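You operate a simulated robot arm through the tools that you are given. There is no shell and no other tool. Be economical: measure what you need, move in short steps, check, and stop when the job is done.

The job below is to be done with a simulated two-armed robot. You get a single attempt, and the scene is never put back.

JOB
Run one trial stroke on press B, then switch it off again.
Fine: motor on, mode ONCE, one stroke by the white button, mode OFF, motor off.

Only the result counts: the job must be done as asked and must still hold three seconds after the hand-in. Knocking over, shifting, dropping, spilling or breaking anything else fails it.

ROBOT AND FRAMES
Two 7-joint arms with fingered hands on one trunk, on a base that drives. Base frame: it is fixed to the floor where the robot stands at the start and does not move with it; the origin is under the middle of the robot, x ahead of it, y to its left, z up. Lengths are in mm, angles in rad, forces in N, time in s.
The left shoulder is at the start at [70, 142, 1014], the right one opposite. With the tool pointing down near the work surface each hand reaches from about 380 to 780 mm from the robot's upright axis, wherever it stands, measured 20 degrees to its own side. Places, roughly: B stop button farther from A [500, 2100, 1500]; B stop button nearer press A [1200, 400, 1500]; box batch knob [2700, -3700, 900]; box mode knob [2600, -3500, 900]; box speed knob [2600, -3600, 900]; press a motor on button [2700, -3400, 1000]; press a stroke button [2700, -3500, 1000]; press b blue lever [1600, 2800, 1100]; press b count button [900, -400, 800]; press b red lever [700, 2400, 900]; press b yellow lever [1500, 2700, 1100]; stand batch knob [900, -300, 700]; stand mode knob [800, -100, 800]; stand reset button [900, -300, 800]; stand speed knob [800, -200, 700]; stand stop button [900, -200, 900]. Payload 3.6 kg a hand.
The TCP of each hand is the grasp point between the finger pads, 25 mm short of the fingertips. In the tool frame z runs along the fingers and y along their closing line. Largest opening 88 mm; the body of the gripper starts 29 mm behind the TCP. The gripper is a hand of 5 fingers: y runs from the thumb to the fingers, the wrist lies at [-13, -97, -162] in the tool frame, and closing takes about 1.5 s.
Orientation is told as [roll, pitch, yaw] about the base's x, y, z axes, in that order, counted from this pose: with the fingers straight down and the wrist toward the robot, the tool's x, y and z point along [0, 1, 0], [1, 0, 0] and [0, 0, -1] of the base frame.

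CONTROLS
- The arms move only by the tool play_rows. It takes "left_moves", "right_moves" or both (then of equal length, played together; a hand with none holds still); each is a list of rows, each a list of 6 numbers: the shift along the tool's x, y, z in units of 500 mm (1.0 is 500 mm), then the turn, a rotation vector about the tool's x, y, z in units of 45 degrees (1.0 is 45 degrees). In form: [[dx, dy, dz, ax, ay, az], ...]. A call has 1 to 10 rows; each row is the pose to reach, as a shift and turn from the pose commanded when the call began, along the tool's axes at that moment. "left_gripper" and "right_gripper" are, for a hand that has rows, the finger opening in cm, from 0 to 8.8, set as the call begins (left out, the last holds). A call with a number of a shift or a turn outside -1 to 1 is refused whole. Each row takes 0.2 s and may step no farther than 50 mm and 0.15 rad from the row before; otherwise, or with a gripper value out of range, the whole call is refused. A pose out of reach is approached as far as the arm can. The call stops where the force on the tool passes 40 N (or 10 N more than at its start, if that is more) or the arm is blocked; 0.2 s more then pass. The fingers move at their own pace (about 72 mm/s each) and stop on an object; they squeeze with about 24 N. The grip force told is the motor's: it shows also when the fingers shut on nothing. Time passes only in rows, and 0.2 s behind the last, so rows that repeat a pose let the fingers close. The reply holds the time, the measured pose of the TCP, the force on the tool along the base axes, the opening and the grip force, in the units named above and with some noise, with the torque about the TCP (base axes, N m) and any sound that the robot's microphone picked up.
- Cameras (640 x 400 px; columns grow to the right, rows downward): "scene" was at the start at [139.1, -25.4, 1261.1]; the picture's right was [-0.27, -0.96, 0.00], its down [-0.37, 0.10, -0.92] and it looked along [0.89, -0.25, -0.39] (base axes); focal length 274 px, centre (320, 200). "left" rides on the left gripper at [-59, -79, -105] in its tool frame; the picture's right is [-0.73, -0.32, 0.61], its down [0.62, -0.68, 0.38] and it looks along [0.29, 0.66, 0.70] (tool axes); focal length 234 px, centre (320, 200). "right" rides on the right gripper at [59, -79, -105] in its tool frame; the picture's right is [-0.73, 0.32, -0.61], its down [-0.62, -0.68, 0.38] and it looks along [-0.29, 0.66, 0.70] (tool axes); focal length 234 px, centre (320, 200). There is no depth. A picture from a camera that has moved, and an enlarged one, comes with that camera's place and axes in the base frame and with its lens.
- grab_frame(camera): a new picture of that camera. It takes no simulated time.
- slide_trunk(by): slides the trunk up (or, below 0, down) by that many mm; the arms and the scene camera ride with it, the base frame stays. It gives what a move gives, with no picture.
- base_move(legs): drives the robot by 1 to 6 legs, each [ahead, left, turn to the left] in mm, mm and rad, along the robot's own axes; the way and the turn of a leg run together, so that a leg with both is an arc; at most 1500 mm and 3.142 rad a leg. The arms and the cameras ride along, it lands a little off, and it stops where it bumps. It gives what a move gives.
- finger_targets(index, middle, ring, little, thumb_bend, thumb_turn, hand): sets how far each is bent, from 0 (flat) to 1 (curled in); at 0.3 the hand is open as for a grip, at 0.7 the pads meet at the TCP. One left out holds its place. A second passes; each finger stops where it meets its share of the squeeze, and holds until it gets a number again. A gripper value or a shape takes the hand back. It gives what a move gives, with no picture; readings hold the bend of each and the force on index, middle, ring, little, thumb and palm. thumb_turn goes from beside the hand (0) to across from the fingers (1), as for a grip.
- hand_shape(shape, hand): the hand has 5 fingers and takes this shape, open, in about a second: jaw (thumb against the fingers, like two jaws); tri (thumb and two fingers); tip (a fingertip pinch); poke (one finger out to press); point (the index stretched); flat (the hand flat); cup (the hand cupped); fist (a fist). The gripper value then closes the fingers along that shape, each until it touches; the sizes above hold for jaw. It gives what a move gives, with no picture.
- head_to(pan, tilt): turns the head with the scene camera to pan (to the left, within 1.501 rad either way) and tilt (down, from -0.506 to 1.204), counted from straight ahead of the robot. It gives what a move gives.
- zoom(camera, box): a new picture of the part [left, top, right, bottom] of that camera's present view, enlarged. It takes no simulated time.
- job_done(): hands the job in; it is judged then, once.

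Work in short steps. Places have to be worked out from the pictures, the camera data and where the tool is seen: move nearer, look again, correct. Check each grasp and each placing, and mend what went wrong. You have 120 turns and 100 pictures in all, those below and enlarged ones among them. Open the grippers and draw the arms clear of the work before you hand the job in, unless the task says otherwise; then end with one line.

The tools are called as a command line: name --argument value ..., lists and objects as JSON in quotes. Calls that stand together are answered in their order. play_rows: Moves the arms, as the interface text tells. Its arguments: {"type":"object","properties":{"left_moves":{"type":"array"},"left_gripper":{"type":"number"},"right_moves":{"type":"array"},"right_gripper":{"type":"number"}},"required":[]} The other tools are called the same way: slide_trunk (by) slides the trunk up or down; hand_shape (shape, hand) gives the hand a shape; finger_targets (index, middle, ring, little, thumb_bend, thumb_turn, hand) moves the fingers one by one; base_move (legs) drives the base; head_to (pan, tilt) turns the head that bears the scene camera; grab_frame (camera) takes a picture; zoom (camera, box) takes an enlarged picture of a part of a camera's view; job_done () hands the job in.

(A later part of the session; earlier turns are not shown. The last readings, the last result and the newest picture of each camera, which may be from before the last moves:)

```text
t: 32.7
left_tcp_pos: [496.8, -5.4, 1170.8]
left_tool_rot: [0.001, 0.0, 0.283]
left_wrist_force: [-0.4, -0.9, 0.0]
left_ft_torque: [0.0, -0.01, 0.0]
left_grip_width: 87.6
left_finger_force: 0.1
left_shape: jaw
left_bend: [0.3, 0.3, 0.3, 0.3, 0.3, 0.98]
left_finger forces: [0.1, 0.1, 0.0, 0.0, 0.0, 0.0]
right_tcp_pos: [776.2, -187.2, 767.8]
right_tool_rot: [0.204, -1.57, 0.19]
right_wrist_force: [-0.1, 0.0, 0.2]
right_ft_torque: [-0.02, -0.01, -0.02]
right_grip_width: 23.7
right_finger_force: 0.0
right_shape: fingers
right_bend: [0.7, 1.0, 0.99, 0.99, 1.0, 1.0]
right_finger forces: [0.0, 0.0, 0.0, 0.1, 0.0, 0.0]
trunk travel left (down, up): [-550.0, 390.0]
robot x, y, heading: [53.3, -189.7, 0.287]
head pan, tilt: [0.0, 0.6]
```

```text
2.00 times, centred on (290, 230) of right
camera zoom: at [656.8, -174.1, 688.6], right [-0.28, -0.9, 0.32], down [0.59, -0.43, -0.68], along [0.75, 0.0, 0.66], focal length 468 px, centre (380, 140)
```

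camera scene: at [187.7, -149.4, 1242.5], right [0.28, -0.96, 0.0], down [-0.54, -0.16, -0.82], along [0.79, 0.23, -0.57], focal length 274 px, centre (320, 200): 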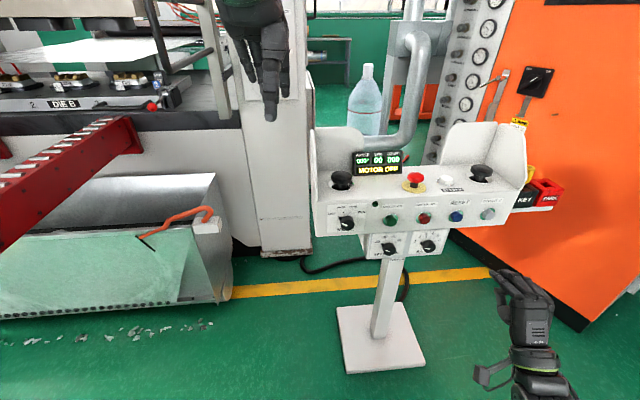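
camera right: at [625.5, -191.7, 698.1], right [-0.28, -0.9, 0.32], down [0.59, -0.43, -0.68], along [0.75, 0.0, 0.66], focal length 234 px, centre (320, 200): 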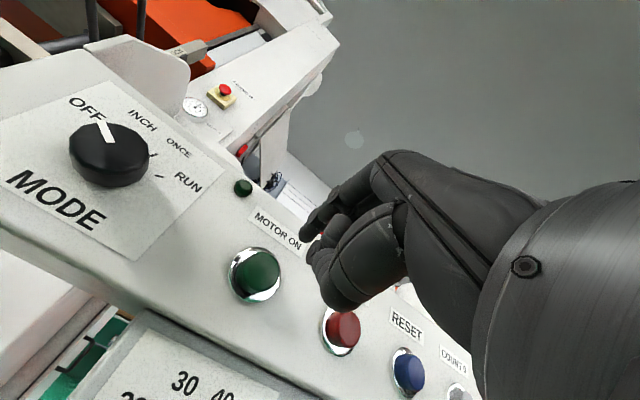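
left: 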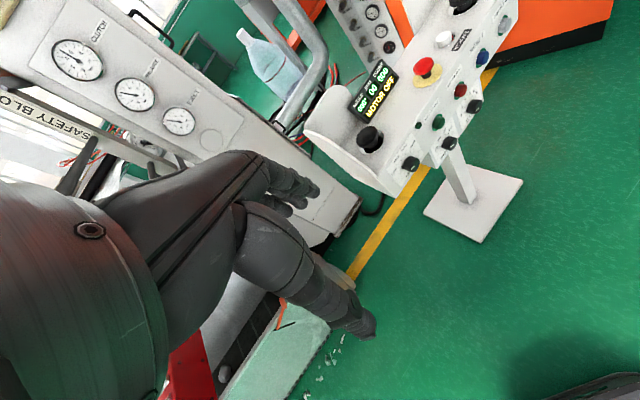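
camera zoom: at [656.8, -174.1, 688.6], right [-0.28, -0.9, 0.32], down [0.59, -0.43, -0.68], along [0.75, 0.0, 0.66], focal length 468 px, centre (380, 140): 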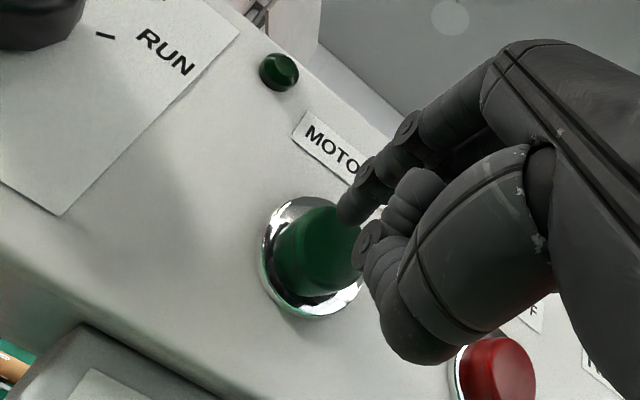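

The tip is lined up with the button, slightly low. I raise it 4 mm and press forward in small rows.

play_rows --right_moves '[[0.004, 0.008, 0.008, 0, 0, 0], [0.004, 0.008, 0.014, 0, 0, 0], [0.004, 0.008, 0.02, 0, 0, 0], [0.004, 0.008, 0.026, 0, 0, 0], [0.004, 0.008, 0.032, 0, 0, 0]]'

zoom --camera "scene" --box '[350, 140, 470, 260]'

```text
t: 33.9
left_tcp_pos: [494.5, -5.1, 1172.8]
left_tool_rot: [0.001, -0.003, 0.283]
left_wrist_force: [-0.3, -0.2, 0.6]
left_ft_torque: [0.0, 0.0, -0.03]
left_grip_width: 87.8
left_finger_force: 0.1
left_shape: jaw
left_bend: [0.3, 0.3, 0.3, 0.3, 0.3, 0.98]
left_finger forces: [0.0, 0.0, 0.1, 0.0, 0.0, 0.0]
right_tcp_pos: [790.3, -179.5, 774.6]
right_tool_rot: [-3.091, -1.569, -2.796]
right_wrist_force: [-10.1, -2.8, 2.3]
right_ft_torque: [0.05, -0.08, 0.09]
right_grip_width: 23.1
right_finger_force: 5.0
right_shape: fingers
right_bend: [0.71, 1.0, 0.99, 0.99, 1.0, 1.0]
right_finger forces: [10.1, 0.0, 0.0, 0.0, 0.1, 0.0]
trunk travel left (down, up): [-550.0, 390.0]
robot x, y, heading: [54.9, -186.7, 0.284]
head pan, tilt: [0.0, 0.6]
heard: click
```

```text
3.33 times, centred on (410, 200) of scene
camera zoom: at [185.0, -149.9, 1242.8], right [0.28, -0.96, 0.0], down [-0.54, -0.16, -0.83], along [0.79, 0.23, -0.56], focal length 914 px, centre (20, 200)
```

zoom: 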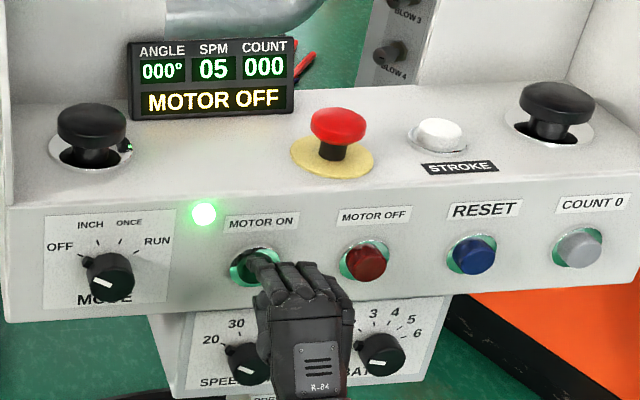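

Click heard, lamp lit, and the motor is spinning up. I back off 80 mm and shape the hand for gripping the mode knob.

play_rows --right_moves '[[0, 0, -0.04, 0, 0, 0], [0, 0, -0.12, 0, 0, 0], [0, 0, -0.2, 0, 0, 0]]'

hand_shape --hand "right" --shape "tri"

play_rows --right_moves '[[0, 0, -0.02, 0, 0, -0.1667], [0, 0, -0.04, 0, 0, -0.333], [0, 0, -0.06, 0, 0, -0.5], [0, 0, -0.06, 0, 0, -0.6667], [0, 0, -0.06, 0, 0, -0.8333], [0, 0, -0.06, 0, 0, -1]]'

zoom --camera "scene" --box '[310, 140, 510, 290]'

grab_frame --camera "right"

```text
t: 34.7
left_tcp_pos: [494.9, -4.4, 1170.5]
left_tool_rot: [0.002, 0.0, 0.284]
left_wrist_force: [-0.9, 1.2, 0.0]
left_ft_torque: [0.02, 0.04, 0.02]
left_grip_width: 87.7
left_finger_force: 0.1
left_shape: jaw
left_bend: [0.3, 0.3, 0.3, 0.3, 0.3, 0.98]
left_finger forces: [0.0, 0.0, 0.1, 0.0, 0.0, 0.1]
right_tcp_pos: [698.1, -216.1, 772.9]
right_tool_rot: [1.26, -1.571, -0.865]
right_wrist_force: [0.1, 0.2, 0.1]
right_ft_torque: [-0.03, -0.02, 0.02]
right_grip_width: 23.8
right_finger_force: 0.0
right_shape: fingers
right_bend: [0.7, 1.0, 0.99, 0.99, 1.0, 1.0]
right_finger forces: [0.0, 0.0, 0.0, 0.0, 0.0, 0.0]
trunk travel left (down, up): [-550.0, 390.0]
robot x, y, heading: [54.5, -187.1, 0.282]
head pan, tilt: [0.0, 0.6]
```

```text
t: 35.6
left_tcp_pos: [495.5, -6.2, 1172.8]
left_tool_rot: [0.0, -0.001, 0.282]
left_wrist_force: [0.3, -0.4, 0.1]
left_ft_torque: [-0.03, 0.0, 0.01]
left_grip_width: 87.6
left_finger_force: 0.1
left_shape: jaw
left_bend: [0.3, 0.3, 0.3, 0.3, 0.3, 0.98]
left_finger forces: [0.0, 0.1, 0.0, 0.1, 0.0, 0.0]
right_tcp_pos: [698.3, -217.1, 772.4]
right_tool_rot: [0.679, -1.571, -0.286]
right_wrist_force: [0.4, -0.3, 0.6]
right_ft_torque: [-0.01, -0.01, 0.02]
right_grip_width: 88.0
right_finger_force: 0.1
right_shape: tri
right_bend: [0.3, 0.3, 0.99, 0.99, 0.3, 0.98]
right_finger forces: [0.0, 0.0, 0.0, 0.1, 0.1, 0.0]
trunk travel left (down, up): [-550.0, 390.0]
robot x, y, heading: [53.3, -184.0, 0.28]
head pan, tilt: [0.0, 0.6]
```

```text
t: 37.0
left_tcp_pos: [496.8, -5.9, 1171.7]
left_tool_rot: [0.001, 0.001, 0.283]
left_wrist_force: [-0.1, 0.2, 0.9]
left_ft_torque: [0.0, -0.01, 0.0]
left_grip_width: 87.9
left_finger_force: 0.1
left_shape: jaw
left_bend: [0.3, 0.3, 0.3, 0.3, 0.3, 0.98]
left_finger forces: [0.0, 0.1, 0.1, 0.1, 0.0, 0.0]
right_tcp_pos: [669.9, -228.4, 772.9]
right_tool_rot: [-1.571, -0.783, 1.965]
right_wrist_force: [1.1, -0.4, 0.8]
right_ft_torque: [0.01, -0.01, 0.01]
right_grip_width: 87.9
right_finger_force: 0.1
right_shape: tri
right_bend: [0.3, 0.3, 0.99, 0.99, 0.3, 0.98]
right_finger forces: [0.0, 0.0, 0.0, 0.0, 0.1, 0.1]
trunk travel left (down, up): [-550.0, 390.0]
robot x, y, heading: [54.4, -183.7, 0.279]
head pan, tilt: [0.0, 0.6]
```

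```text
2.67 times, centred on (410, 215) of scene
camera zoom: at [187.2, -149.6, 1242.5], right [0.28, -0.96, 0.0], down [-0.54, -0.16, -0.82], along [0.79, 0.23, -0.57], focal length 731 px, centre (80, 160)
```

zoom: 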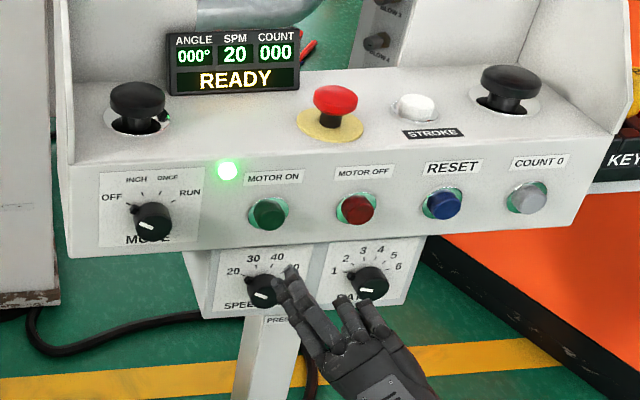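

```text
63 pictures are left
camera right: at [578.3, -282.9, 674.6], right [-0.45, -0.5, 0.74], down [0.71, -0.71, -0.04], along [0.54, 0.51, 0.67], focal length 234 px, centre (320, 200)
```

right: 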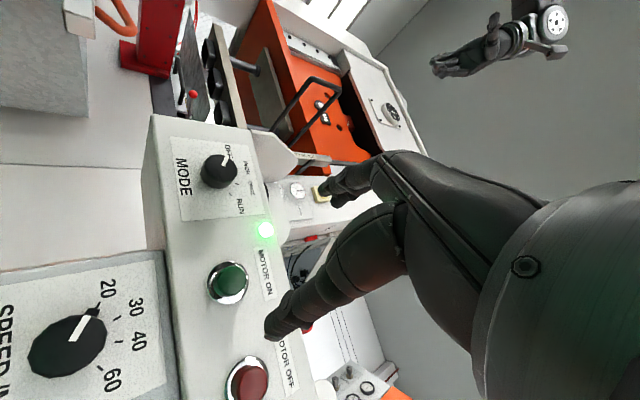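

READY at 20 SPM. The -45° roll worked. I zoom on the mode dial to get its tick angles and centre.

zoom --camera "right" --box '[150, 120, 290, 230]'

```text
3.64 times, centred on (220, 175) of right
camera zoom: at [578.3, -282.9, 674.6], right [-0.45, -0.5, 0.74], down [0.71, -0.71, -0.04], along [0.54, 0.51, 0.67], focal length 852 px, centre (684, 291)
```

zoom: 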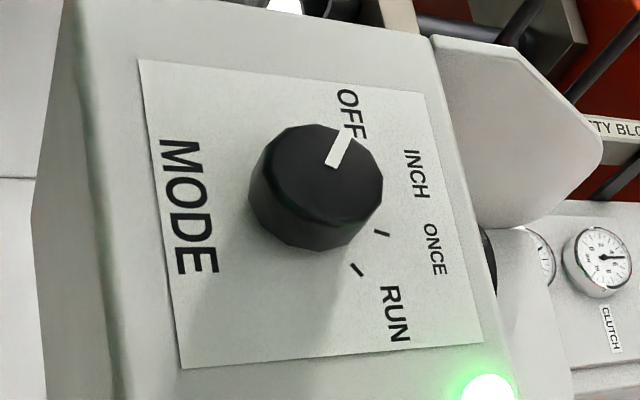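

Dial ticks are about 40° apart, so OFF→ONCE is about +80° (clockwise). The knob axis is at about (755,-60,777); I move in front of it, leaving about 50 mm to go, and look.

play_rows --right_moves '[[0.056, 0.06, 0, 0, 0, 0], [0.112, 0.12, 0, 0, 0, 0], [0.168, 0.179, 0, 0, 0, 0], [0.168, 0.179, 0.07, 0, 0, 0], [0.168, 0.179, 0.14, 0, 0, 0]]'

grab_frame --camera "right"

zoom --camera "scene" --box '[290, 150, 430, 260]'

```text
t: 38.2
left_tcp_pos: [497.1, -5.2, 1172.0]
left_tool_rot: [-0.001, -0.001, 0.282]
left_wrist_force: [-0.2, 0.1, -0.3]
left_ft_torque: [-0.01, -0.05, 0.01]
left_grip_width: 87.8
left_finger_force: 0.0
left_shape: jaw
left_bend: [0.3, 0.3, 0.3, 0.3, 0.3, 0.98]
left_finger forces: [0.1, 0.0, 0.0, 0.0, 0.0, 0.0]
right_tcp_pos: [687.9, -88.5, 775.2]
right_tool_rot: [-1.569, -0.785, 1.964]
right_wrist_force: [1.1, -0.4, 0.6]
right_ft_torque: [0.0, 0.0, -0.04]
right_grip_width: 87.8
right_finger_force: 0.1
right_shape: tri
right_bend: [0.3, 0.3, 0.99, 0.99, 0.3, 0.98]
right_finger forces: [0.0, 0.0, 0.0, 0.0, 0.0, 0.0]
trunk travel left (down, up): [-550.0, 390.0]
robot x, y, heading: [57.1, -185.8, 0.286]
head pan, tilt: [0.0, 0.6]
```

```text
61 pictures are left
camera right: at [595.2, -142.3, 676.9], right [-0.45, -0.5, 0.74], down [0.71, -0.7, -0.04], along [0.54, 0.51, 0.67], focal length 234 px, centre (320, 200)
```

right: 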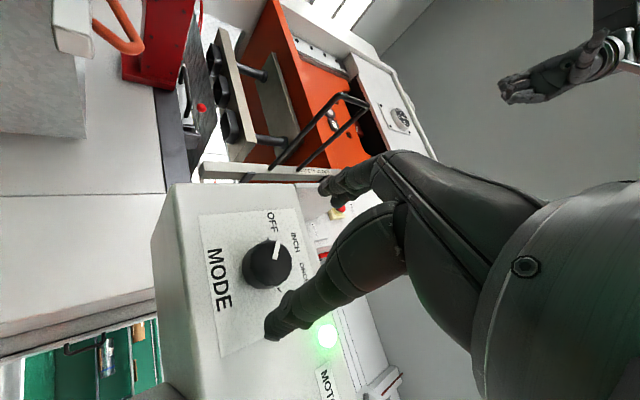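

```text
3.64 times, centred on (360, 205) of scene
camera zoom: at [187.6, -148.7, 1242.4], right [0.28, -0.96, 0.0], down [-0.54, -0.16, -0.82], along [0.79, 0.23, -0.57], focal length 996 px, centre (174, 182)
```

zoom: 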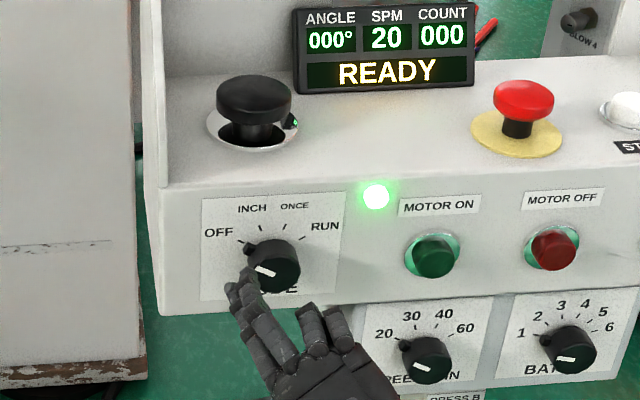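

Knob is centred between the fingers. I advance 50 mm and check before closing.

play_rows --right_moves '[[0, 0, 0.04, 0, 0, 0], [0, 0, 0.07, 0, 0, 0], [0, 0, 0.085, 0, 0, 0], [0, 0, 0.1, 0, 0, 0]]'

grab_frame --camera "right"

zoom --camera "scene" --box '[310, 180, 410, 260]'

```text
t: 39.2
left_tcp_pos: [497.3, -5.2, 1171.3]
left_tool_rot: [0.0, -0.001, 0.283]
left_wrist_force: [0.3, 0.7, -0.2]
left_ft_torque: [0.01, 0.01, 0.0]
left_grip_width: 87.6
left_finger_force: 0.0
left_shape: jaw
left_bend: [0.3, 0.3, 0.3, 0.3, 0.3, 0.98]
left_finger forces: [0.0, 0.0, 0.0, 0.0, 0.1, 0.1]
right_tcp_pos: [733.9, -70.0, 777.0]
right_tool_rot: [-1.569, -0.785, 1.965]
right_wrist_force: [-0.4, -0.4, 0.0]
right_ft_torque: [-0.01, 0.01, 0.0]
right_grip_width: 87.8
right_finger_force: 0.0
right_shape: tri
right_bend: [0.3, 0.3, 0.99, 0.99, 0.3, 0.98]
right_finger forces: [0.1, 0.1, 0.1, 0.1, 0.1, 0.0]
trunk travel left (down, up): [-550.0, 390.0]
robot x, y, heading: [56.7, -187.7, 0.278]
head pan, tilt: [0.0, 0.6]
```

```text
59 pictures are left
camera right: at [642.3, -123.3, 677.5], right [-0.45, -0.5, 0.74], down [0.71, -0.71, -0.04], along [0.54, 0.51, 0.67], focal length 234 px, centre (320, 200)
```

right: 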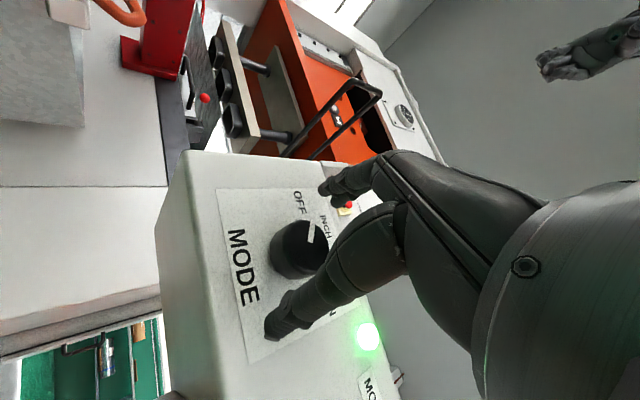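

```text
5.00 times, centred on (360, 220) of scene
camera zoom: at [187.4, -149.1, 1242.5], right [0.28, -0.96, 0.0], down [-0.54, -0.16, -0.82], along [0.79, 0.23, -0.57], focal length 1370 px, centre (120, 100)
```

zoom: 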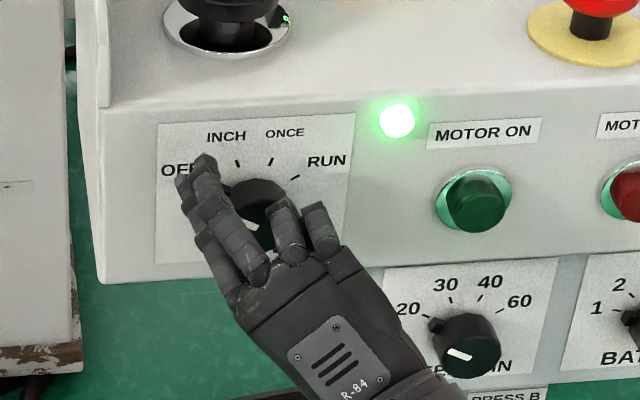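

The knob sits inside the grip. I nudge 3 mm down and close the fingers.

play_rows --right_moves '[[0.004, -0.004, 0, 0, 0, 0], [0.004, -0.004, 0, 0, 0, 0], [0.004, -0.004, 0, 0, 0, 0], [0.004, -0.004, 0, 0, 0, 0], [0.004, -0.004, 0, 0, 0, 0], [0.004, -0.004, 0, 0, 0, 0], [0.004, -0.004, 0, 0, 0, 0], [0.004, -0.004, 0, 0, 0, 0]]' --right_gripper 0

grab_frame --camera "right"

zoom --camera "scene" --box '[310, 180, 410, 260]'

```text
t: 41.0
left_tcp_pos: [496.8, -5.7, 1172.3]
left_tool_rot: [-0.001, 0.0, 0.284]
left_wrist_force: [0.2, 0.3, 0.6]
left_ft_torque: [-0.01, -0.01, 0.0]
left_grip_width: 87.9
left_finger_force: 0.1
left_shape: jaw
left_bend: [0.3, 0.3, 0.3, 0.3, 0.3, 0.98]
left_finger forces: [0.1, 0.0, 0.1, 0.0, 0.0, 0.0]
right_tcp_pos: [736.0, -69.9, 772.6]
right_tool_rot: [-1.571, -0.784, 1.963]
right_wrist_force: [1.2, -0.3, -0.2]
right_ft_torque: [0.0, -0.03, -0.01]
right_grip_width: 29.7
right_finger_force: 24.1
right_shape: tri
right_bend: [0.74, 0.51, 1.0, 1.0, 0.74, 1.0]
right_finger forces: [10.6, 11.1, 0.0, 0.1, 21.3, 0.0]
trunk travel left (down, up): [-550.0, 390.0]
robot x, y, heading: [58.0, -187.1, 0.285]
head pan, tilt: [0.0, 0.6]
```

```text
57 pictures are left
camera right: at [642.7, -123.9, 674.8], right [-0.45, -0.5, 0.74], down [0.71, -0.7, -0.04], along [0.54, 0.51, 0.67], focal length 234 px, centre (320, 200)
```

right: 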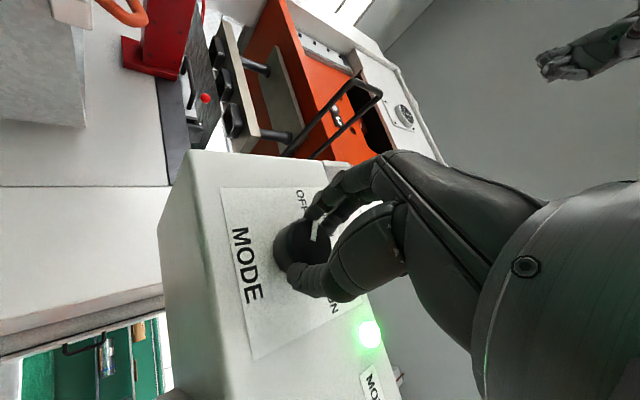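

```text
5.00 times, centred on (360, 220) of scene
camera zoom: at [187.3, -149.2, 1242.5], right [0.28, -0.96, 0.0], down [-0.54, -0.16, -0.82], along [0.79, 0.23, -0.57], focal length 1370 px, centre (120, 100)
```

zoom: 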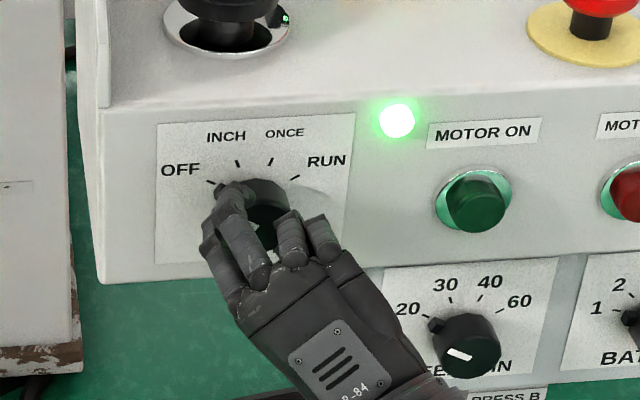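

The middle finger stopped early (0.51) but index and thumb went past (0.74), so the knob sits toward the middle-finger side (tool −x). I open, shift 10 mm in −x, and close again.

play_rows --right_moves '[[0, 0, 0, 0, 0, 0], [0, 0, 0, 0, 0, 0], [0, 0, 0, 0, 0, 0], [0, 0, 0, 0, 0, 0], [-0.01, 0, 0, 0, 0, 0], [-0.02, 0, 0, 0, 0, 0]]' --right_gripper 8.8

play_rows --right_moves '[[0, 0, 0, 0, 0, 0], [0, 0, 0, 0, 0, 0], [0, 0, 0, 0, 0, 0], [0, 0, 0, 0, 0, 0], [0, 0, 0, 0, 0, 0], [0, 0, 0, 0, 0, 0], [0, 0, 0, 0, 0, 0], [0, 0, 0, 0, 0, 0]]' --right_gripper 0

zoom --camera "right" --box '[220, 150, 400, 340]'

zoom --camera "scene" --box '[310, 180, 410, 260]'

```text
t: 42.4
left_tcp_pos: [496.1, -6.4, 1170.7]
left_tool_rot: [0.001, -0.001, 0.282]
left_wrist_force: [0.0, 0.7, -0.2]
left_ft_torque: [0.01, 0.0, 0.02]
left_grip_width: 87.6
left_finger_force: 0.0
left_shape: jaw
left_bend: [0.3, 0.3, 0.3, 0.3, 0.3, 0.98]
left_finger forces: [0.1, 0.0, 0.1, 0.0, 0.0, 0.0]
right_tcp_pos: [737.4, -77.2, 780.1]
right_tool_rot: [-1.573, -0.783, 1.965]
right_wrist_force: [0.3, 0.3, -0.2]
right_ft_torque: [0.02, 0.02, 0.03]
right_grip_width: 87.5
right_finger_force: 0.0
right_shape: tri
right_bend: [0.3, 0.3, 0.99, 0.99, 0.3, 0.98]
right_finger forces: [0.1, 0.1, 0.0, 0.0, 0.0, 0.1]
trunk travel left (down, up): [-550.0, 390.0]
robot x, y, heading: [49.5, -189.5, 0.284]
head pan, tilt: [0.0, 0.6]
```

```text
t: 44.2
left_tcp_pos: [493.3, -6.8, 1172.0]
left_tool_rot: [-0.001, -0.004, 0.282]
left_wrist_force: [0.6, -0.5, 0.7]
left_ft_torque: [0.0, 0.01, -0.01]
left_grip_width: 87.9
left_finger_force: 0.1
left_shape: jaw
left_bend: [0.3, 0.3, 0.3, 0.3, 0.3, 0.98]
left_finger forces: [0.0, 0.0, 0.0, 0.1, 0.1, 0.1]
right_tcp_pos: [736.3, -77.8, 783.5]
right_tool_rot: [-1.578, -0.787, 1.97]
right_wrist_force: [6.4, 1.9, 22.7]
right_ft_torque: [0.27, -0.38, -0.09]
right_grip_width: 11.1
right_finger_force: 23.7
right_shape: tri
right_bend: [0.73, 0.68, 1.0, 1.0, 0.79, 1.0]
right_finger forces: [12.8, 0.0, 0.1, 0.0, 21.6, 0.0]
trunk travel left (down, up): [-550.0, 390.0]
robot x, y, heading: [55.0, -190.0, 0.286]
head pan, tilt: [0.0, 0.6]
```

```text
2.11 times, centred on (310, 245) of right
camera zoom: at [644.1, -131.5, 684.8], right [-0.45, -0.5, 0.74], down [0.71, -0.7, -0.04], along [0.54, 0.51, 0.67], focal length 493 px, centre (341, 105)
```

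zoom: 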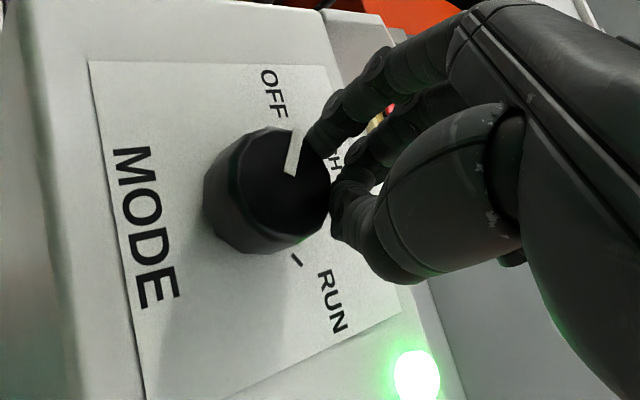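

```text
5.00 times, centred on (360, 220) of scene
camera zoom: at [184.1, -149.9, 1243.1], right [0.28, -0.96, 0.0], down [-0.54, -0.16, -0.83], along [0.79, 0.23, -0.56], focal length 1370 px, centre (120, 100)
```

zoom: 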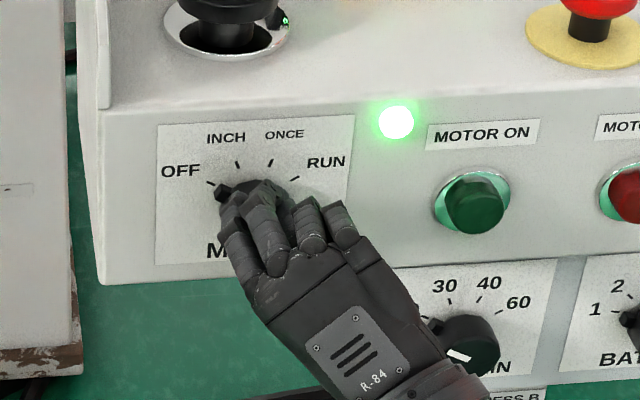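

The fingers slipped off the knob's front: its face is at depth ~671, so my grip was about 13 mm too shallow, and the knob lies toward +x. I open, shift +12 mm in x, go 13 mm deeper and close.

play_rows --right_moves '[[0, 0, 0, 0, 0, 0], [0, 0, 0, 0, 0, 0], [0, 0, 0, 0, 0, 0], [0, 0, 0, 0, 0, 0], [0.012, 0, 0, 0, 0, 0], [0.024, -0.001, 0, 0, 0, 0], [0.024, -0.001, 0.014, 0, 0, 0], [0.024, -0.001, 0.026, 0, 0, 0]]' --right_gripper 8.8

play_rows --right_moves '[[0, 0, 0, 0, 0, 0], [0, 0, 0, 0, 0, 0], [0, 0, 0, 0, 0, 0], [0, 0, 0, 0, 0, 0], [0, 0, 0, 0, 0, 0], [0, 0, 0, 0, 0, 0], [0, 0, 0, 0, 0, 0], [0, 0, 0, 0, 0, 0]]' --right_gripper 0

zoom --camera "right" --box '[220, 150, 400, 340]'

zoom --camera "scene" --box '[310, 180, 410, 260]'

```text
t: 46.0
left_tcp_pos: [495.6, -5.3, 1172.0]
left_tool_rot: [0.001, 0.001, 0.283]
left_wrist_force: [0.7, -0.3, 0.4]
left_ft_torque: [0.0, 0.01, -0.01]
left_grip_width: 87.7
left_finger_force: 0.1
left_shape: jaw
left_bend: [0.3, 0.3, 0.3, 0.3, 0.3, 0.98]
left_finger forces: [0.0, 0.0, 0.0, 0.1, 0.1, 0.1]
right_tcp_pos: [746.8, -63.8, 772.2]
right_tool_rot: [-1.57, -0.786, 1.965]
right_wrist_force: [0.5, 0.5, 0.2]
right_ft_torque: [0.02, -0.01, -0.03]
right_grip_width: 87.6
right_finger_force: 0.1
right_shape: tri
right_bend: [0.3, 0.3, 0.99, 0.99, 0.3, 0.98]
right_finger forces: [0.0, 0.0, 0.0, 0.1, 0.1, 0.0]
trunk travel left (down, up): [-550.0, 390.0]
robot x, y, heading: [56.1, -186.8, 0.281]
head pan, tilt: [0.0, 0.6]
```

```text
t: 47.8
left_tcp_pos: [495.2, -5.1, 1171.7]
left_tool_rot: [0.001, 0.0, 0.283]
left_wrist_force: [0.5, -0.1, -0.6]
left_ft_torque: [0.03, 0.01, 0.01]
left_grip_width: 87.7
left_finger_force: 0.0
left_shape: jaw
left_bend: [0.3, 0.3, 0.3, 0.3, 0.3, 0.98]
left_finger forces: [0.0, 0.0, 0.0, 0.1, 0.0, 0.0]
right_tcp_pos: [745.8, -64.4, 772.3]
right_tool_rot: [-1.571, -0.785, 1.963]
right_wrist_force: [1.0, 0.4, -1.1]
right_ft_torque: [0.01, 0.01, 0.02]
right_grip_width: 30.8
right_finger_force: 24.3
right_shape: tri
right_bend: [0.74, 0.5, 1.0, 1.0, 0.74, 1.0]
right_finger forces: [10.7, 11.0, 0.0, 0.0, 21.4, 0.0]
trunk travel left (down, up): [-550.0, 390.0]
robot x, y, heading: [57.2, -186.6, 0.281]
head pan, tilt: [0.0, 0.6]
```

```text
2.11 times, centred on (310, 245) of right
camera zoom: at [654.0, -118.6, 674.0], right [-0.45, -0.5, 0.74], down [0.71, -0.7, -0.04], along [0.54, 0.51, 0.67], focal length 493 px, centre (341, 105)
```

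zoom: 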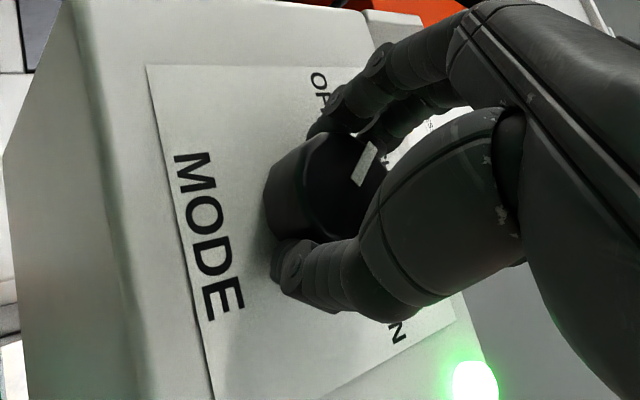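

```text
5.00 times, centred on (360, 220) of scene
camera zoom: at [187.3, -149.3, 1242.5], right [0.28, -0.96, 0.0], down [-0.54, -0.16, -0.82], along [0.79, 0.23, -0.57], focal length 1370 px, centre (120, 100)
```

zoom: 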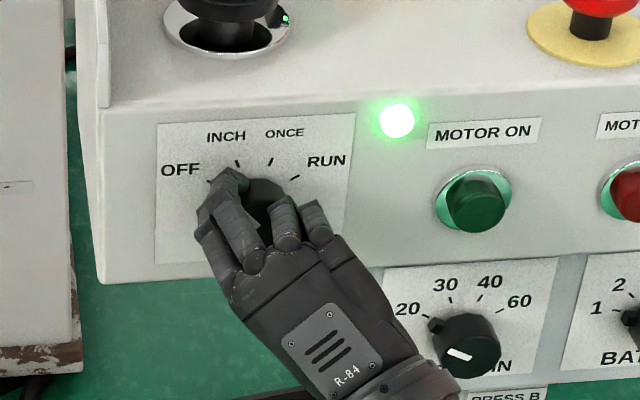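

The knob is now properly gripped between fingers and thumb. I turn +40° clockwise toward INCH and check.

play_rows --right_moves '[[0, 0, 0, 0, 0, 0.15], [0, 0, 0, 0, 0, 0.3], [0, 0, 0, 0, 0, 0.45], [0, 0, 0, 0, 0, 0.6], [0, 0, 0, 0, 0, 0.75], [0, 0, 0, 0, 0, 0.89]]'

zoom --camera "right" --box '[220, 150, 400, 340]'

zoom --camera "scene" --box '[310, 140, 430, 240]'

```text
t: 49.2
left_tcp_pos: [494.0, -5.4, 1172.8]
left_tool_rot: [0.001, 0.0, 0.283]
left_wrist_force: [-1.5, 0.8, -0.1]
left_ft_torque: [-0.01, -0.02, 0.02]
left_grip_width: 88.0
left_finger_force: 0.1
left_shape: jaw
left_bend: [0.3, 0.3, 0.3, 0.3, 0.3, 0.98]
left_finger forces: [0.0, 0.1, 0.0, 0.1, 0.0, 0.1]
right_tcp_pos: [745.9, -63.6, 772.5]
right_tool_rot: [-1.572, -1.484, 1.964]
right_wrist_force: [-1.2, 1.5, 0.6]
right_ft_torque: [0.01, -0.11, 0.05]
right_grip_width: 30.6
right_finger_force: 23.6
right_shape: tri
right_bend: [0.74, 0.51, 1.0, 1.0, 0.74, 1.0]
right_finger forces: [12.0, 11.7, 0.1, 0.0, 21.6, 0.1]
trunk travel left (down, up): [-550.0, 390.0]
robot x, y, heading: [56.2, -189.1, 0.282]
head pan, tilt: [0.0, 0.6]
```

```text
2.11 times, centred on (310, 245) of right
camera zoom: at [628.4, -56.8, 687.9], right [-0.29, -0.88, 0.38], down [0.61, -0.48, -0.63], along [0.73, 0.05, 0.68], focal length 493 px, centre (341, 105)
```

zoom: 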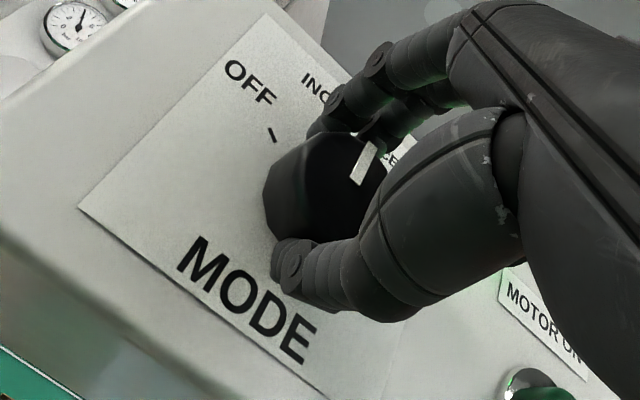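

```text
4.00 times, centred on (370, 190) of scene
camera zoom: at [186.4, -148.9, 1242.6], right [0.28, -0.96, 0.0], down [-0.54, -0.16, -0.83], along [0.79, 0.23, -0.56], focal length 1096 px, centre (120, 240)
```

zoom: 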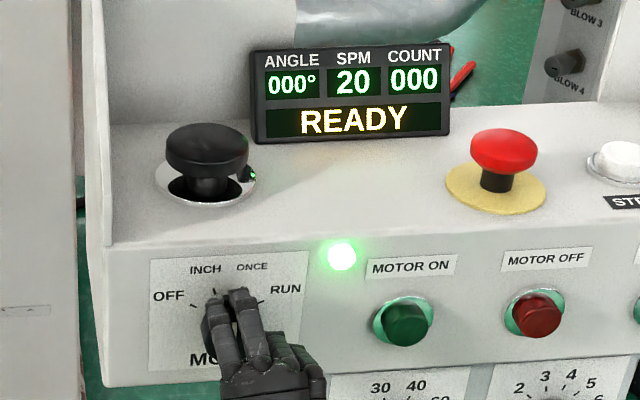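

The knob turns with the hand. I continue another +40° to ONCE.

play_rows --right_moves '[[0, 0, 0, 0, 0, 0.15], [0, 0, 0, 0, 0, 0.3], [0, 0, 0, 0, 0, 0.45], [0, 0, 0, 0, 0, 0.6], [0, 0, 0, 0, 0, 0.75], [0, 0, 0, 0, 0, 0.87]]'

zoom --camera "right" --box '[220, 150, 400, 340]'

zoom --camera "scene" --box '[310, 140, 430, 240]'

```text
t: 50.6
left_tcp_pos: [495.6, -4.8, 1171.5]
left_tool_rot: [-0.001, 0.001, 0.282]
left_wrist_force: [-0.1, -0.4, -0.1]
left_ft_torque: [-0.04, 0.05, 0.0]
left_grip_width: 87.9
left_finger_force: 0.0
left_shape: jaw
left_bend: [0.3, 0.3, 0.3, 0.3, 0.3, 0.98]
left_finger forces: [0.1, 0.0, 0.0, 0.0, 0.1, 0.0]
right_tcp_pos: [746.6, -63.4, 772.2]
right_tool_rot: [1.571, -0.971, -1.179]
right_wrist_force: [0.7, 2.4, 4.9]
right_ft_torque: [0.08, -0.18, -0.02]
right_grip_width: 30.6
right_finger_force: 23.8
right_shape: tri
right_bend: [0.74, 0.51, 1.0, 1.0, 0.74, 1.0]
right_finger forces: [13.2, 11.6, 0.0, 0.1, 21.1, 0.1]
trunk travel left (down, up): [-550.0, 390.0]
robot x, y, heading: [57.6, -186.6, 0.283]
head pan, tilt: [0.0, 0.6]
```

```text
2.11 times, centred on (310, 245) of right
camera zoom: at [612.4, -18.8, 739.7], right [-0.26, -0.95, -0.14], down [0.4, 0.03, -0.91], along [0.88, -0.3, 0.38], focal length 493 px, centre (341, 105)
```

zoom: 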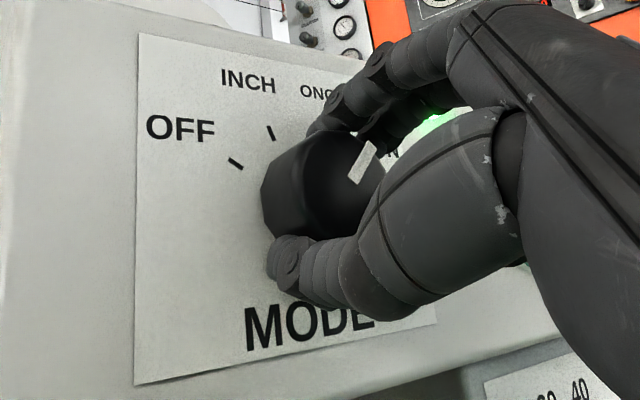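

```text
4.00 times, centred on (370, 190) of scene
camera zoom: at [186.5, -149.1, 1242.6], right [0.28, -0.96, 0.0], down [-0.54, -0.16, -0.83], along [0.79, 0.23, -0.56], focal length 1096 px, centre (120, 240)
```

zoom: 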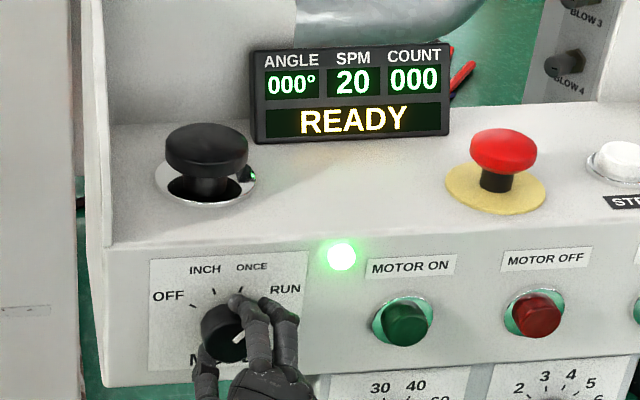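

Now I open the hand, back off straight, and check where the pointer stands.

play_rows --right_moves '[[0, 0, 0, 0, 0, 0], [0, 0, 0, 0, 0, 0], [0, 0, 0, 0, 0, 0], [0, 0, 0, 0, 0, 0], [0, 0, -0.04, 0, 0, 0], [0, 0, -0.1, 0, 0, 0], [0, 0, -0.17, 0, 0, 0]]' --right_gripper 8.8

grab_frame --camera "right"

zoom --camera "scene" --box '[310, 140, 430, 240]'

```text
t: 52.2
left_tcp_pos: [496.0, -5.0, 1171.2]
left_tool_rot: [0.0, -0.001, 0.283]
left_wrist_force: [0.4, 0.3, 0.1]
left_ft_torque: [-0.02, -0.04, -0.02]
left_grip_width: 87.9
left_finger_force: 0.0
left_shape: jaw
left_bend: [0.3, 0.3, 0.3, 0.3, 0.3, 0.98]
left_finger forces: [0.0, 0.1, 0.0, 0.0, 0.1, 0.1]
right_tcp_pos: [725.2, -121.0, 891.3]
right_tool_rot: [2.009, -1.04, -1.592]
right_wrist_force: [0.4, 0.0, 0.1]
right_ft_torque: [-0.01, 0.06, 0.03]
right_grip_width: 88.0
right_finger_force: 0.1
right_shape: tri
right_bend: [0.3, 0.3, 0.99, 0.99, 0.3, 0.98]
right_finger forces: [0.0, 0.1, 0.0, 0.1, 0.1, 0.1]
trunk travel left (down, up): [-550.0, 390.0]
robot x, y, heading: [56.2, -186.7, 0.282]
head pan, tilt: [0.0, 0.6]
stopped in row 7 (right hand): the arm was blocked; the commanded pose is now the measured one
```

```text
47 pictures are left
camera right: at [604.6, -71.6, 825.8], right [-0.26, -0.95, -0.18], down [0.61, -0.01, -0.79], along [0.75, -0.32, 0.58], focal length 234 px, centre (320, 200)
```

right: 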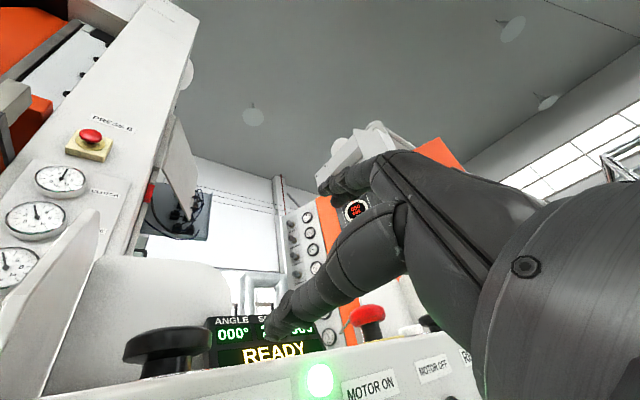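

```text
4.00 times, centred on (370, 190) of scene
camera zoom: at [187.0, -149.3, 1242.6], right [0.28, -0.96, 0.0], down [-0.54, -0.16, -0.83], along [0.79, 0.23, -0.56], focal length 1096 px, centre (120, 240)
```

zoom: 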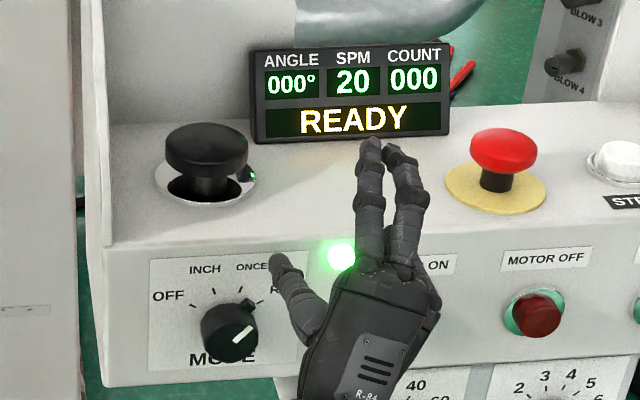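

The arm hit a limit on retreat and swung up; nothing seems disturbed (forces are zero, display READY). I zoom in on the knob to see where it now points.

zoom --camera "scene" --box '[340, 195, 400, 235]'

grab_frame --camera "scene"

```text
10.00 times, centred on (370, 215) of scene
camera zoom: at [187.0, -149.3, 1242.6], right [0.28, -0.96, 0.0], down [-0.54, -0.16, -0.83], along [0.79, 0.23, -0.56], focal length 2740 px, centre (-180, 50)
```

zoom: 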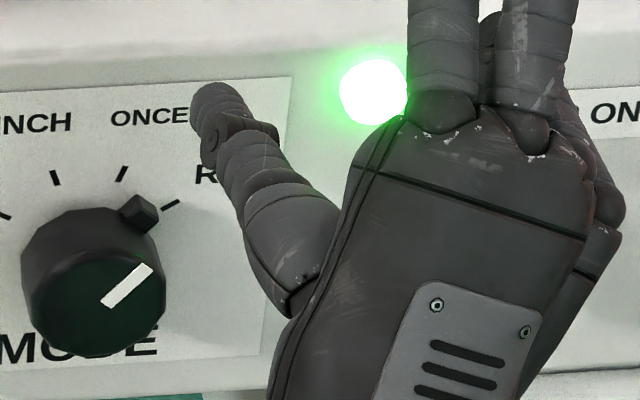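

```text
44 pictures are left
camera scene: at [187.0, -149.3, 1242.6], right [0.28, -0.96, 0.0], down [-0.54, -0.16, -0.83], along [0.79, 0.23, -0.56], focal length 274 px, centre (320, 200)
```

scene: 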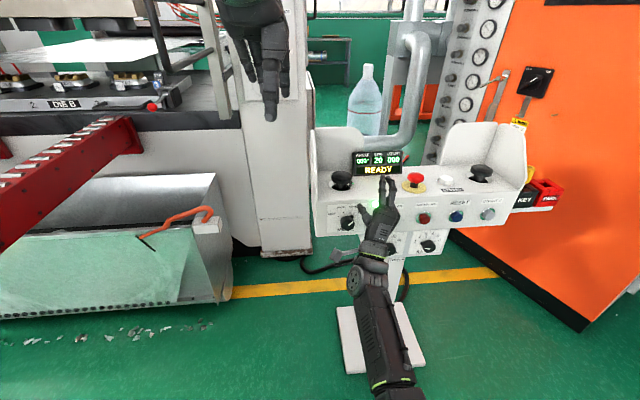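

The pointer is between ONCE and RUN, so it needs roughly 20° back. First I retreat the hand straight away from the panel in small steps.

play_rows --right_moves '[[0.003, 0.008, -0.04, 0, 0, 0], [0.006, 0.016, -0.08, 0, 0, 0], [0.0084, 0.024, -0.12, 0, 0, 0], [0.012, 0.034, -0.17, 0, 0, 0]]'

zoom --camera "scene" --box '[310, 140, 430, 260]'

```text
t: 53.1
left_tcp_pos: [495.9, -6.0, 1172.3]
left_tool_rot: [0.0, 0.0, 0.281]
left_wrist_force: [0.3, -0.7, 0.2]
left_ft_torque: [-0.01, -0.02, 0.02]
left_grip_width: 87.7
left_finger_force: 0.2
left_shape: jaw
left_bend: [0.3, 0.3, 0.3, 0.3, 0.3, 0.98]
left_finger forces: [0.0, 0.0, 0.0, 0.1, 0.1, 0.0]
right_tcp_pos: [685.6, -149.5, 984.4]
right_tool_rot: [2.331, -0.984, -1.878]
right_wrist_force: [0.2, -0.8, -0.6]
right_ft_torque: [0.03, 0.0, 0.0]
right_grip_width: 87.9
right_finger_force: 0.0
right_shape: tri
right_bend: [0.3, 0.3, 0.99, 0.99, 0.3, 0.98]
right_finger forces: [0.1, 0.0, 0.0, 0.0, 0.0, 0.1]
trunk travel left (down, up): [-550.0, 390.0]
robot x, y, heading: [55.0, -187.0, 0.284]
head pan, tilt: [0.0, 0.6]
stopped in row 4 (right hand): the arm was blocked; the commanded pose is now the measured one
```

```text
3.33 times, centred on (370, 200) of scene
camera zoom: at [187.0, -149.7, 1242.6], right [0.28, -0.96, 0.0], down [-0.54, -0.16, -0.83], along [0.79, 0.23, -0.56], focal length 914 px, centre (153, 200)
```

zoom: 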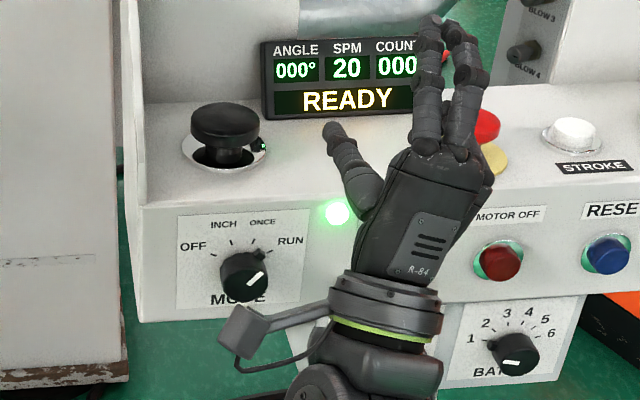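

With this roll the arm can't fold back further and rises instead. I back the whole base off 200 mm (the arm rides along), then restore the hand orientation.

base_move --legs '[[-200, 0, 0]]'

play_rows --right_moves '[[0, 0, 0, 0, 0, -0.15], [0, 0, 0, 0, 0, -0.3], [0, 0, 0, 0, 0, -0.45], [0, 0, 0, 0, 0, -0.6], [0, 0, 0, 0, 0, -0.75], [0, 0, 0, 0, 0, -0.9]]'

grab_frame --camera "scene"

```text
t: 54.7
left_tcp_pos: [302.3, -63.0, 1171.1]
left_tool_rot: [0.0, -0.001, 0.284]
left_wrist_force: [1.0, -0.5, 1.1]
left_ft_torque: [0.01, 0.0, 0.01]
left_grip_width: 87.8
left_finger_force: 0.1
left_shape: jaw
left_bend: [0.3, 0.3, 0.3, 0.3, 0.3, 0.98]
left_finger forces: [0.0, 0.1, 0.0, 0.0, 0.0, 0.1]
right_tcp_pos: [490.5, -206.4, 982.9]
right_tool_rot: [2.331, -0.982, -1.877]
right_wrist_force: [-0.4, -0.5, -0.4]
right_ft_torque: [0.01, 0.01, -0.02]
right_grip_width: 88.2
right_finger_force: 0.1
right_shape: tri
right_bend: [0.3, 0.3, 0.99, 0.99, 0.3, 0.98]
right_finger forces: [0.1, 0.1, 0.0, 0.0, 0.0, 0.0]
trunk travel left (down, up): [-550.0, 390.0]
robot x, y, heading: [-141.7, -242.4, 0.279]
head pan, tilt: [0.0, 0.6]
```

```text
t: 56.1
left_tcp_pos: [301.4, -62.7, 1172.5]
left_tool_rot: [0.0, -0.002, 0.284]
left_wrist_force: [0.0, -0.4, 0.2]
left_ft_torque: [0.01, -0.01, 0.01]
left_grip_width: 87.8
left_finger_force: 0.2
left_shape: jaw
left_bend: [0.3, 0.3, 0.3, 0.3, 0.3, 0.98]
left_finger forces: [0.1, 0.0, 0.1, 0.0, 0.0, 0.0]
right_tcp_pos: [492.3, -205.1, 983.1]
right_tool_rot: [-2.589, -1.107, 2.897]
right_wrist_force: [0.3, -0.3, 1.0]
right_ft_torque: [-0.02, -0.01, -0.01]
right_grip_width: 87.9
right_finger_force: 0.0
right_shape: tri
right_bend: [0.3, 0.3, 0.99, 0.99, 0.3, 0.98]
right_finger forces: [0.0, 0.1, 0.0, 0.1, 0.1, 0.1]
trunk travel left (down, up): [-550.0, 390.0]
robot x, y, heading: [-139.8, -245.2, 0.282]
head pan, tilt: [0.0, 0.6]
```

```text
42 pictures are left
camera scene: at [-6.7, -206.2, 1242.5], right [0.28, -0.96, 0.0], down [-0.54, -0.16, -0.82], along [0.79, 0.23, -0.57], focal length 274 px, centre (320, 200)
```

scene: 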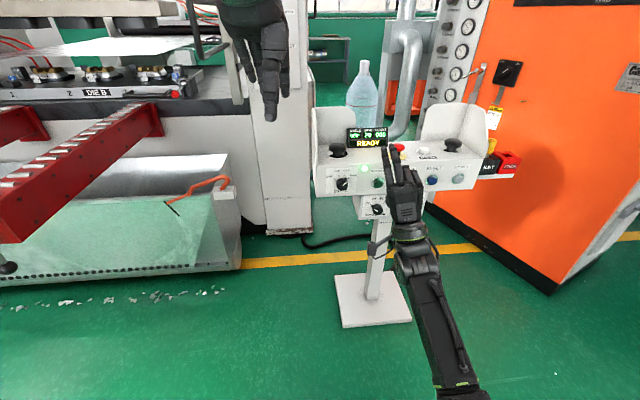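

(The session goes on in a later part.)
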